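You operate a simulated robot arm through the tools that you are given. There is no shell and no other tool. Be economical: measure what you need, move in short steps, check, and stop when the job is done.

Carry out the task below with a simulated robot arm. There is one attempt and no reset: what you move stays moved.

TASK
Slide the bucket along the counter by the fridge until it stands next to the folded cloth.

It is judged by the outcome, as a careful person would: the job done as asked, and still so three seconds after it is handed in. It fails if anything else is knocked over, pushed out of place, dropped, spilled or broken.

THE ROBOT
A 7-joint arm with a two-finger parallel gripper, fixed in place. Base frame: the origin is at the foot of the arm, x ahead of it, y to its left, z up; the work surface is at about z = 900. Lengths are in mm, angles in degrees, forces in N, time in s.
With the tool pointing down near the work surface it reaches from about 240 to 680 mm from the base axis. Its first joint turns from -66.0 to 66.0 degrees. Payload 2.4 kg.
Tool frame: the origin (TCP) lies between the finger pads and is the grasp point; the fingertips stand 30 mm ahead of it; z points along the fingers, y is the line along which they close. The gripper opens to 94 mm. The fingers are 28 mm wide and 10 mm thick; the gripper's body (50 by 96 mm) begins 55 mm behind the TCP.
Orientation is told as [roll, pitch, yaw] about the base's x, y, z axes, in that order, counted from this pose: with the fingers straight down and closing along the base's y, the tool's x points along the base's -x, its y along +y and its z along -z.

THE INTERFACE
- The arm moves only by the tool jog_arm. Its argument "series" is a list of rows, each an object (a shift or turn left out is 0, a gripper value left out holds the last) with "delta_pos": the shift along the tool's x, y, z in mm, a list of three; "dr": the turn, a rotation vector about the tool's x, y, z in degrees, a list of three. In form: [{"delta_pos": [tx, ty, tz], "dr": [ax, ay, az]}, ...]. A call has 1 to 12 rows; each row is the pose to reach, as a shift and turn from the pose commanded when the call began, along the tool's axes at that moment. "fingers" is the gripper command, from -1 (shut) to 1 (fully open), values between in proportion, set as the call begins (left out, the last holds). A row lasts 0.2 s, in which the tool goes at most 50 mm and 8.6 degrees; a call with a longer step from one row to the next is refused whole, and so is a gripper value outside its range. A pose out of reach is approached as far as the arm can. The call stops where the force on the tool passes 40 N (or 10 N more than at its start, if that is more) or the arm is blocked; 0.2 s more then pass. The fingers move at their own pace (about 153 mm/s each) and stop on an object; they squeeze with about 37 N. The grip force told is the motor's: it shows also when the fingers shut on nothing. Time passes only in rows, and 0.2 s behind the last, so rows that repeat a pose let the fingers close. It gives the time, the measured TCP pose, the force on the tool (base axes), the opening and the grip force at its end, in the units of the frame above (readings bear some noise).
- Cameras (640 x 400 px; columns grow to the right, rows downward): "scene" is fixed at [52.7, 485.6, 1456.8]; the picture's right is [-0.61, -0.79, 0.00], its down [-0.38, 0.29, -0.88] and it looks along [0.69, -0.54, -0.48] (base axes); focal length 368 px, centre (320, 200). "wrist" rides on the gripper at [-37, 0, -58] in the tool frame; the picture's right is [0.00, -1.00, 0.00], its down [0.97, 0.00, -0.24] and it looks along [0.24, 0.00, 0.97] (tool axes); focal length 218 px, centre (320, 200).
- snapshot(camera): a new picture of that camera. No time passes.
- probe_pixels(camera, pixels): for up to 12 pixels [column, row] of the newest picture of that camera ("zoom" is the newest enlarged one), the place [x, y, z] in the base frame of the surface seen there, good to about 2 mm. No time passes.
- inspect(camera, box): a new picture of the part [left, top, right, bottom] of that camera's present view, enlarged. No time passes.
- hand_in(): hands the job in; it is judged then, once.

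Work in short steps. Measure before you move; look again where a grasp or a placing could have gone wrong, and mend it. You have 60 turns and 22 pictures in all, the two below and enlarged ones among them. Open the gripper and draw the arm clear of the work before you hand the job in, unless the task says otherwise; then end with one line.

The tools are called after "Emit:" by a JSON object that holds its "fn" and its "kwargs". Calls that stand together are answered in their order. jog_arm: Moves the arm, as the interface text tells. Its arguments: {"type":"object","properties":{"series":{"type":"array"},"fingers":{"type":"number"}},"required":["series"]} The other tools are called the same way: snapshot (camera) takes a picture; probe_pixels (camera, pixels) gives the place of the surface under pixels of a picture; inspect (camera, box) takes an enlarged picture of a part of a camera's view; hand_in () hands the job in.

At the start:

```text
time: 0.0
position: [439.7, 67.3, 1204.5]
tool_rot: [0.0, 0.0, -0.1]
wrist_force: [-0.2, -0.4, -0.3]
finger_gap: 94.1
gripper_force: 0.1
```

scene: 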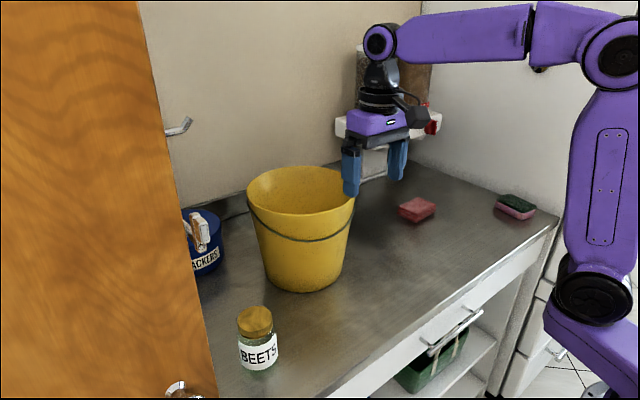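
wrist: 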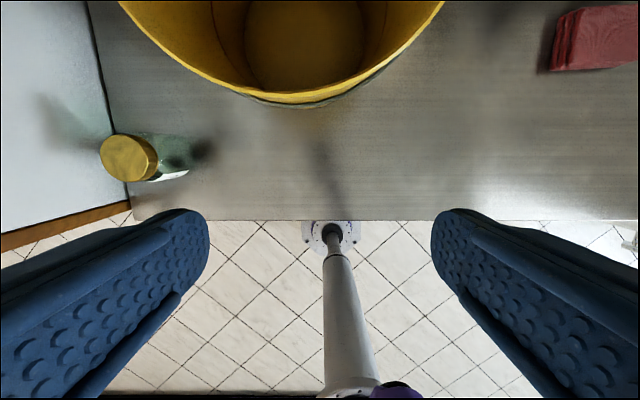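

The bucket is at about (300,230). The red item at (417,209) may be the folded cloth, and the item at (515,206) looks like a sponge. I'll enlarge that area and probe the main points.

Emit:
{"fn": "inspect", "kwargs": {"camera": "scene", "box": [330, 150, 560, 294]}}

Emit:
{"fn": "probe_pixels", "kwargs": {"camera": "scene", "pixels": [[248, 196], [300, 168], [354, 192], [300, 213], [300, 292], [266, 275], [341, 275], [400, 214], [416, 223], [435, 212], [417, 200], [256, 320]]}}

Emit:
{"fn": "probe_pixels", "kwargs": {"camera": "wrist", "pixels": [[300, 100], [130, 15], [440, 15], [550, 70], [636, 65], [560, 15], [300, 20], [310, 93], [320, 215], [130, 158], [90, 5], [125, 180]]}}

```text
2.78 times, centred on (445, 222) of scene
```

zoom: 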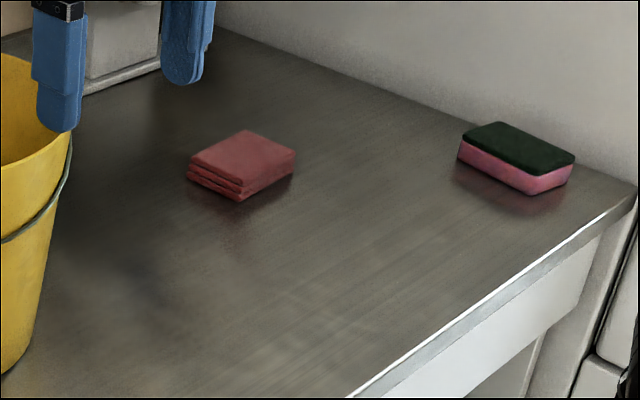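

```text
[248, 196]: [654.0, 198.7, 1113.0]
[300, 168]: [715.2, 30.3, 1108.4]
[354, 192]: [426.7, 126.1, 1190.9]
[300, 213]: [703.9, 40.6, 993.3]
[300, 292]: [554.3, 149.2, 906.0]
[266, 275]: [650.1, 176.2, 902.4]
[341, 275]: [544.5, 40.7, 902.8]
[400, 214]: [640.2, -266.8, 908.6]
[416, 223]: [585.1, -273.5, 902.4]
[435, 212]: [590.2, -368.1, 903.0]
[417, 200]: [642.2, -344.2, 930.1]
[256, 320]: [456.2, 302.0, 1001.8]
```

```text
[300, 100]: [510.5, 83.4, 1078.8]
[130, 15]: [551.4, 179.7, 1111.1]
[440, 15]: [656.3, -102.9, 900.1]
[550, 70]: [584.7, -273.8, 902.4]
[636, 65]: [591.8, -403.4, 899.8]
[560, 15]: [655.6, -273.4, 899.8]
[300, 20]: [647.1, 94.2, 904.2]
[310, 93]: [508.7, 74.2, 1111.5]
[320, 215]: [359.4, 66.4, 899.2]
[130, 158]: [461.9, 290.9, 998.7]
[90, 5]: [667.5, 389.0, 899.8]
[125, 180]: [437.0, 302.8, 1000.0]
```

The cloth is the stacked red item, at x 585–650, y −273 to −368. The bucket centre is near (613, 95), with the rim at z≈1113. I'll check the bail ears and the canister before choosing a grip point on the rim.

Emit:
{"fn": "inspect", "kwargs": {"camera": "scene", "box": [170, 150, 370, 310]}}

Emit:
{"fn": "probe_pixels", "kwargs": {"camera": "scene", "pixels": [[205, 212], [218, 220], [215, 265], [255, 215], [270, 213], [285, 214], [320, 213], [340, 206], [350, 200], [330, 169], [270, 173], [247, 190]]}}

```text
2.50 times, centred on (270, 230) of scene
```

zoom: 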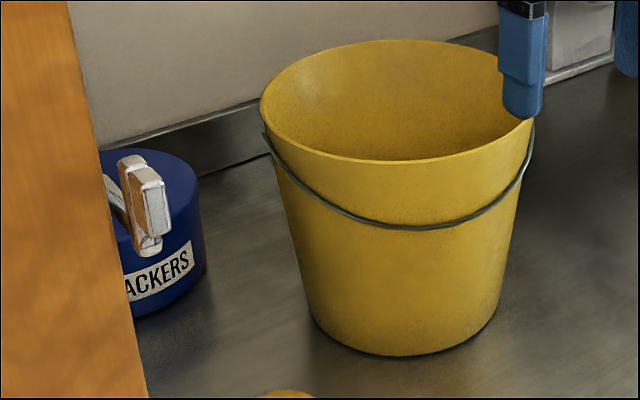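

```text
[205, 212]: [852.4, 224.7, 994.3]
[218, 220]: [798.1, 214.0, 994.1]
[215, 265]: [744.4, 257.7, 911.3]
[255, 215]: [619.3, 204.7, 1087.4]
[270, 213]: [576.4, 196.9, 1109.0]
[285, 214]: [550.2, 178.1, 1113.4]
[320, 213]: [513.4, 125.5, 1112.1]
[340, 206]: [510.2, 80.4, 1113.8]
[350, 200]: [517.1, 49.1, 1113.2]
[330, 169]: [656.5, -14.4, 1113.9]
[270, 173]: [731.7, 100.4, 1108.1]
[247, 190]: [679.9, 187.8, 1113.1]
```

The rim centre is about (620, 94) with radius 110. The bail drops to the front, and the rim near (575, 196) is clear of it above z≈1090. I'll move above that point, turning the closing axis 25° so it lies radial to the rim, and stay high.

Emit:
{"fn": "jog_arm", "kwargs": {"series": [{"delta_pos": [-27, 26, 0], "dr": [0, 0, -5]}, {"delta_pos": [-54, 52, 0], "dr": [0, 0, -10]}, {"delta_pos": [-81, 78, 0], "dr": [0, 0, -15]}, {"delta_pos": [-108, 104, 0], "dr": [0, 0, -20]}, {"delta_pos": [-134, 129, 0], "dr": [0, 0, -25]}, {"delta_pos": [-134, 129, 0], "dr": [0, 0, -25]}], "fingers": 1}}

Emit:
{"fn": "snapshot", "kwargs": {"camera": "wrist"}}

Emit:
{"fn": "snapshot", "kwargs": {"camera": "scene"}}

```text
time: 1.4
position: [575.3, 196.5, 1204.5]
tool_rot: [-0.1, 0.1, 25.1]
wrist_force: [0.5, 0.2, -1.1]
finger_gap: 93.8
gripper_force: 0.1
```

```text
17 pictures are left
```

wrist: 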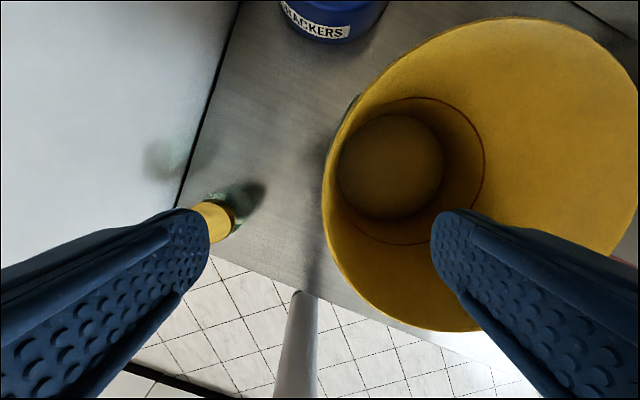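

```text
16 pictures are left
```

scene: 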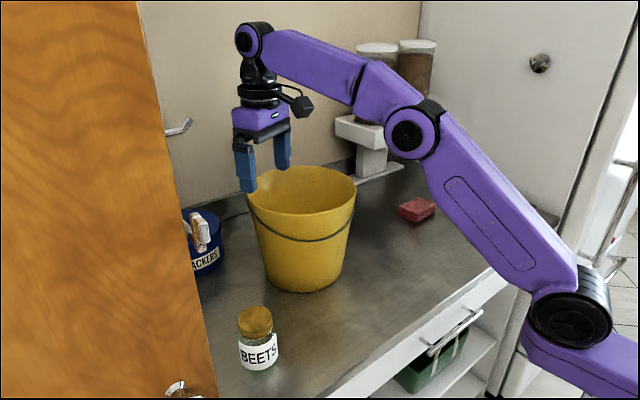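

At the rim plane the tool axis projects to about (320,200) in the wrist picture, and the rim edge is at column ≈322 there, so it is centred. I'll go straight down 81 mm so the fingertips straddle the rim by about 20 mm.

Emit:
{"fn": "jog_arm", "kwargs": {"series": [{"delta_pos": [0, 0, 25]}, {"delta_pos": [0, 0, 50]}, {"delta_pos": [0, 0, 70]}, {"delta_pos": [0, 0, 81]}, {"delta_pos": [0, 0, 81]}]}}

Emit:
{"fn": "inspect", "kwargs": {"camera": "scene", "box": [200, 120, 360, 220]}}

```text
time: 2.6
position: [573.8, 195.8, 1122.9]
tool_rot: [0.0, -0.1, 25.1]
wrist_force: [-0.4, 0.5, -0.5]
finger_gap: 94.1
gripper_force: 0.1
```

```text
4.00 times, centred on (280, 170) of scene
```

zoom: 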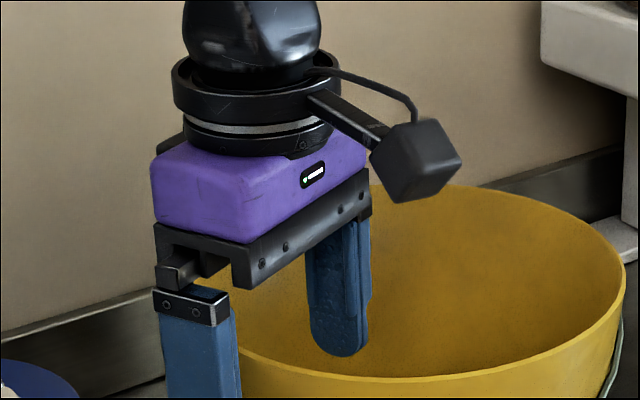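

The fingers straddle the rim, one inside and one outside. I'll close them on the wall.

Emit:
{"fn": "jog_arm", "kwargs": {"series": [{"delta_pos": [0, 0, 0]}, {"delta_pos": [0, 0, 0]}, {"delta_pos": [0, 0, 0]}], "fingers": -1}}

Emit:
{"fn": "snapshot", "kwargs": {"camera": "scene"}}

```text
time: 3.4
position: [574.1, 196.6, 1123.7]
tool_rot: [-0.1, -0.3, 25.0]
wrist_force: [1.7, 1.2, 2.1]
finger_gap: 8.3
gripper_force: 36.8
```

```text
14 pictures are left
```

scene: 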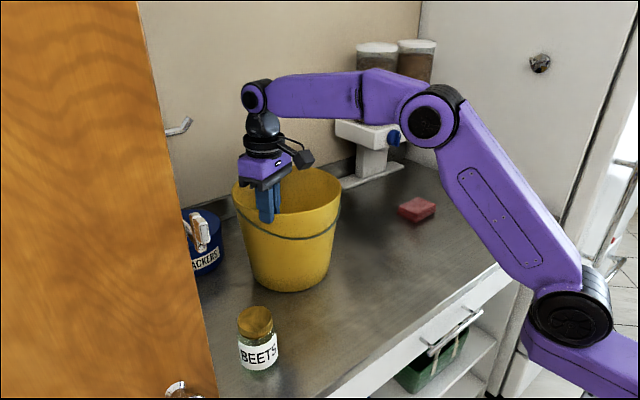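

The grip holds with an 8.3 mm gap, but the bucket seems to have shifted about 13 px to the left. I'll measure the rim and base again.

Emit:
{"fn": "probe_pixels", "kwargs": {"camera": "scene", "pixels": [[235, 192], [285, 214], [310, 209], [330, 202], [338, 195], [315, 169], [338, 178], [290, 291], [255, 276], [328, 276], [310, 287], [245, 250]]}}

Emit:
{"fn": "inspect", "kwargs": {"camera": "scene", "box": [210, 150, 370, 310]}}

```text
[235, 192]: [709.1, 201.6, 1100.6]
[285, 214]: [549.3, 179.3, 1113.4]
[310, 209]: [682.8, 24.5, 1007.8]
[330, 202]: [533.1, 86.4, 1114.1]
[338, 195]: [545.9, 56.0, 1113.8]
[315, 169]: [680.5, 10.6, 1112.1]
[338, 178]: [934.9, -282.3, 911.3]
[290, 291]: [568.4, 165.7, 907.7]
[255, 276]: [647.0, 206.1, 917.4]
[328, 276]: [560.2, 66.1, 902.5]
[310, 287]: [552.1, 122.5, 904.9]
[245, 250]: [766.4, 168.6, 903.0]
```

```text
2.50 times, centred on (290, 230) of scene
```

zoom: 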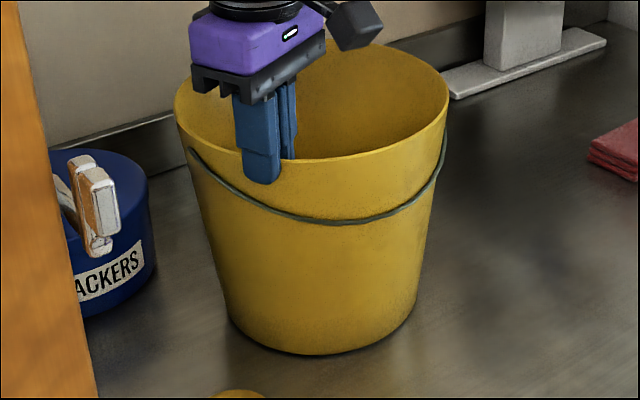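

The bucket is still level (rim z≈1113). It only shifted, so its centre is now about (640, 114) by circle fit. The cloth's near edge is at y≈−270, so I want the centre near (620, −166). I'll slide half the way, slowly.

Emit:
{"fn": "jog_arm", "kwargs": {"series": [{"delta_pos": [6.8, -12.3, 0]}, {"delta_pos": [13.6, -24.5, 0]}, {"delta_pos": [20.5, -36.8, 0]}, {"delta_pos": [27.3, -49, 0]}, {"delta_pos": [34.1, -61.3, 0]}, {"delta_pos": [40.9, -73.6, 0]}, {"delta_pos": [47.7, -85.9, 0]}, {"delta_pos": [54.6, -98.1, 0]}, {"delta_pos": [61.4, -110.4, 0]}, {"delta_pos": [68.2, -122.7, 0]}, {"delta_pos": [68.2, -122.7, 0]}]}}

Emit:
{"fn": "snapshot", "kwargs": {"camera": "scene"}}

```text
time: 5.8
position: [564.3, 56.6, 1122.6]
tool_rot: [0.1, 0.0, 25.0]
wrist_force: [-0.1, 1.3, 4.4]
finger_gap: 7.8
gripper_force: 37.3
```

```text
12 pictures are left
```

scene: 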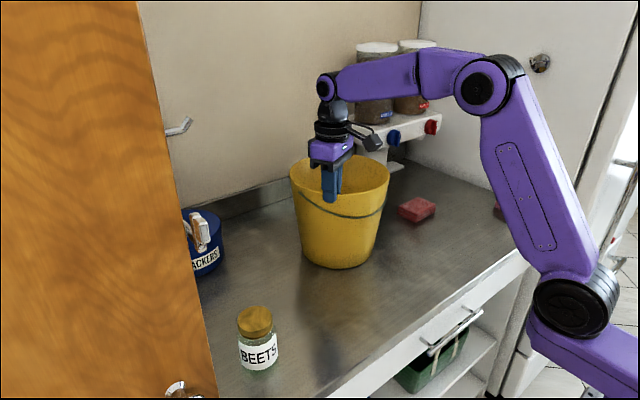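

The slide is going well: the bucket is upright and forces are small. I'll measure where it stands now.

Emit:
{"fn": "probe_pixels", "kwargs": {"camera": "scene", "pixels": [[325, 200], [350, 198], [370, 193], [385, 184], [375, 161], [292, 180], [303, 187], [340, 268], [310, 258], [368, 258], [378, 235], [401, 211]]}}

```text
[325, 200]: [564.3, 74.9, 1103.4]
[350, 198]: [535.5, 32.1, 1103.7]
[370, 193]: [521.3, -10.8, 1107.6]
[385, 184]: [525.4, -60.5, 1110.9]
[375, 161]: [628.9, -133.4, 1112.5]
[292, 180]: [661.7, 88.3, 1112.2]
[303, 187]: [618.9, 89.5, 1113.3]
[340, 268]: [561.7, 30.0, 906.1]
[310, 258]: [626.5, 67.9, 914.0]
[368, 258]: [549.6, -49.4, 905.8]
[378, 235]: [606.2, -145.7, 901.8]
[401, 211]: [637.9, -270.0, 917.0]
```

The bucket centre is now about (630, −22), so about (−12, −144) remains. I'll do 90% of that and measure again.

Emit:
{"fn": "jog_arm", "kwargs": {"series": [{"delta_pos": [6.5, -11.3, 0]}, {"delta_pos": [13, -22.6, 0]}, {"delta_pos": [19.4, -33.9, 0]}, {"delta_pos": [25.8, -45.2, 0]}, {"delta_pos": [32.3, -56.4, 0]}, {"delta_pos": [38.8, -67.7, 0]}, {"delta_pos": [45.2, -79, 0]}, {"delta_pos": [51.7, -90.3, 0]}, {"delta_pos": [58.1, -101.6, 0]}, {"delta_pos": [64.6, -112.9, 0]}, {"delta_pos": [64.6, -112.9, 0]}]}}

Emit:
{"fn": "inspect", "kwargs": {"camera": "scene", "box": [320, 130, 480, 270]}}

```text
time: 8.2
position: [553.8, -73.3, 1124.9]
tool_rot: [0.0, 0.0, 25.0]
wrist_force: [-0.4, 0.7, 3.2]
finger_gap: 7.4
gripper_force: 37.3
```

```text
2.86 times, centred on (400, 200) of scene
```

zoom: 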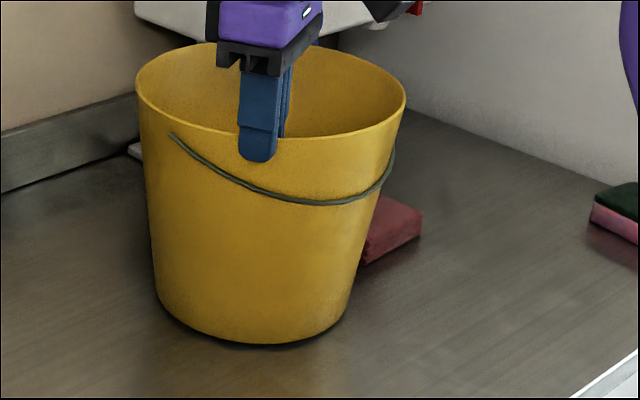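

Emit:
{"fn": "probe_pixels", "kwargs": {"camera": "zoom", "pixels": [[138, 85], [180, 125], [330, 134], [385, 118], [402, 100], [380, 68], [260, 343], [330, 325], [180, 318], [346, 300], [366, 262], [420, 235]]}}

Emit:
{"fn": "snapshot", "kwargs": {"camera": "wrist"}}

```text
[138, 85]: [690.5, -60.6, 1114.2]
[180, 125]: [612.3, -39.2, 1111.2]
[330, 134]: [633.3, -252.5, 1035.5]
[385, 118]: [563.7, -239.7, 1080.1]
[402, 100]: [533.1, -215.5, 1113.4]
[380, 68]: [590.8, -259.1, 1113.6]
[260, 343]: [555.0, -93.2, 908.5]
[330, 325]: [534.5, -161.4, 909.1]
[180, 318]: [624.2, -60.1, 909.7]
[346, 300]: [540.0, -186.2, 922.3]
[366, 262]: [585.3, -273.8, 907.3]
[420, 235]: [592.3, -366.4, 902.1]
```

```text
10 pictures are left
```

wrist: 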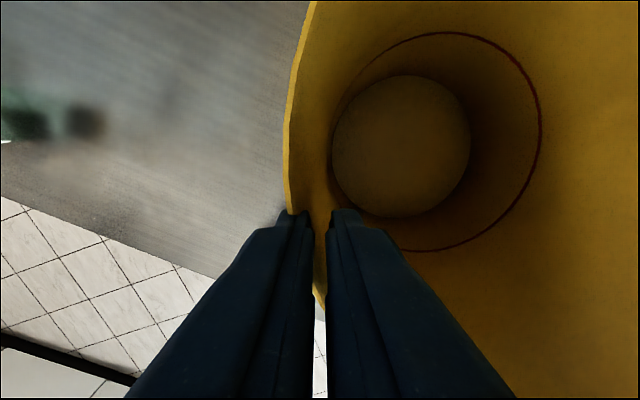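

The bucket centre is about (620, −150) and its foot edge is at y≈−236, which leaves about 33 mm to the cloth. I'll slide it 16 mm more and then release.

Emit:
{"fn": "jog_arm", "kwargs": {"series": [{"delta_pos": [3.4, -7.2, 0]}, {"delta_pos": [6.8, -14.5, 0]}, {"delta_pos": [6.8, -14.5, 0]}]}}

Emit:
{"fn": "jog_arm", "kwargs": {"series": [{"delta_pos": [0, 0, 0]}, {"delta_pos": [0, 0, 0]}, {"delta_pos": [0, 0, 0]}], "fingers": 0.3}}

Emit:
{"fn": "jog_arm", "kwargs": {"series": [{"delta_pos": [0, 0, -15]}, {"delta_pos": [0, 0, -35]}, {"delta_pos": [0, 0, -70]}, {"delta_pos": [0, 0, -110]}, {"delta_pos": [0, 0, -110]}]}}

Emit:
{"fn": "snapshot", "kwargs": {"camera": "scene"}}

Emit:
{"fn": "snapshot", "kwargs": {"camera": "wrist"}}

```text
time: 9.0
position: [554.0, -89.7, 1123.3]
tool_rot: [0.1, 0.0, 25.0]
wrist_force: [0.0, 2.0, 6.0]
finger_gap: 7.4
gripper_force: 36.4
```

```text
time: 9.8
position: [552.6, -89.7, 1123.0]
tool_rot: [-0.1, 0.0, 25.0]
wrist_force: [-0.2, -0.2, 0.4]
finger_gap: 61.1
gripper_force: 0.0
```

```text
time: 11.0
position: [553.1, -88.0, 1234.8]
tool_rot: [0.0, 0.0, 25.0]
wrist_force: [-0.4, -0.6, 0.2]
finger_gap: 61.4
gripper_force: 0.1
```

```text
9 pictures are left
```

scene: 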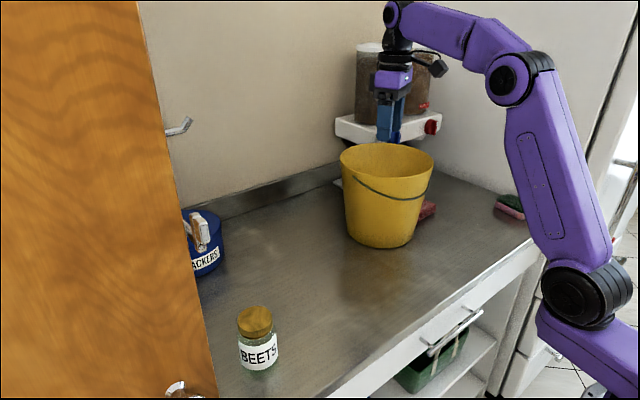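

```text
8 pictures are left
```

wrist: 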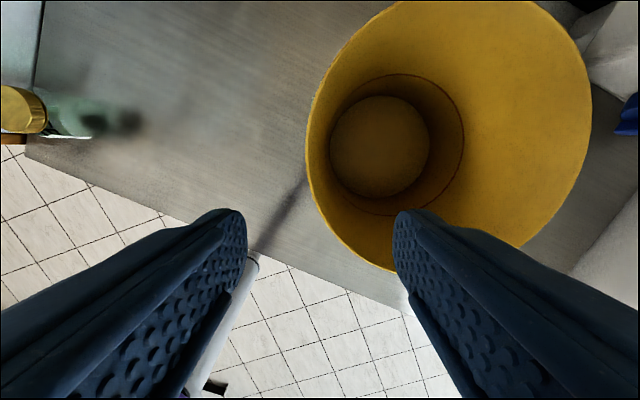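

The bucket is released and standing. I'll draw the arm back toward the base, clear of it, and then check the gap.

Emit:
{"fn": "jog_arm", "kwargs": {"series": [{"delta_pos": [27, 13, 0]}, {"delta_pos": [54, 25, 0]}, {"delta_pos": [81, 38, 0]}, {"delta_pos": [108, 50, 0]}, {"delta_pos": [136, 63, 0]}, {"delta_pos": [136, 63, 0]}], "fingers": 1}}

Emit:
{"fn": "inspect", "kwargs": {"camera": "scene", "box": [320, 130, 480, 270]}}

Emit:
{"fn": "snapshot", "kwargs": {"camera": "wrist"}}

```text
time: 12.4
position: [403.1, -88.6, 1233.6]
tool_rot: [-0.1, 0.0, 25.0]
wrist_force: [-0.6, 0.1, -0.1]
finger_gap: 94.2
gripper_force: 0.1
```

```text
2.86 times, centred on (400, 200) of scene
```

zoom: 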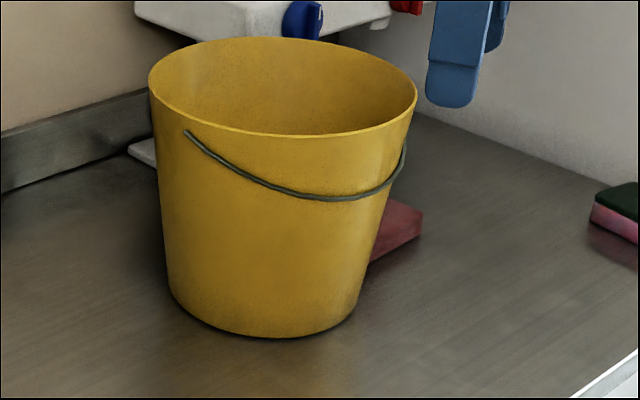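

```text
6 pictures are left
```

wrist: 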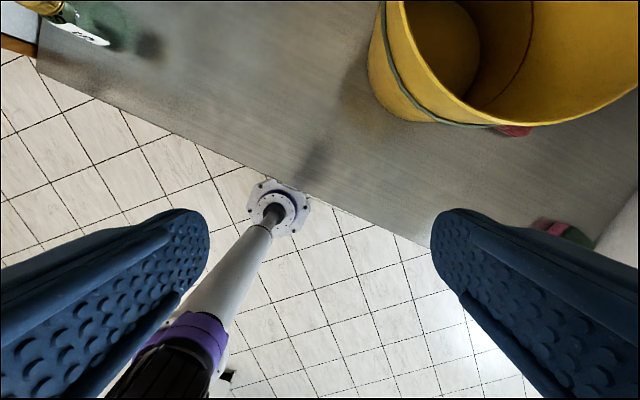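

Emit:
{"fn": "probe_pixels", "kwargs": {"camera": "zoom", "pixels": [[150, 85], [195, 120], [280, 135], [370, 125], [414, 100], [395, 70], [270, 336], [340, 318], [190, 310], [376, 257], [420, 234], [421, 210]]}}

```text
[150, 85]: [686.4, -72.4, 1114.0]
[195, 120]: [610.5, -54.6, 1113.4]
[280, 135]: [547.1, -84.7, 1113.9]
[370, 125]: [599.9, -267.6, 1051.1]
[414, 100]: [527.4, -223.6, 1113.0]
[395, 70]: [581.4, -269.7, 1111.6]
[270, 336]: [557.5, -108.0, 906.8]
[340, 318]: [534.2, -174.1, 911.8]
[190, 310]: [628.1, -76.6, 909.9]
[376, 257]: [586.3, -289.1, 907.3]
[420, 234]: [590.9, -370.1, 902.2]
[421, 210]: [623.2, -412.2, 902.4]
```

The bucket stands level at about (620, −165). Its foot is about 20 mm from the cloth, the cloth hasn't moved, and the arm is clear. I'll hand it in.

Emit:
{"fn": "hand_in", "kwargs": {}}

```text
The job is handed in.
```

The bucket now stands upright about 20 mm from the folded cloth, the cloth and the other items were not disturbed, and the job is handed in.
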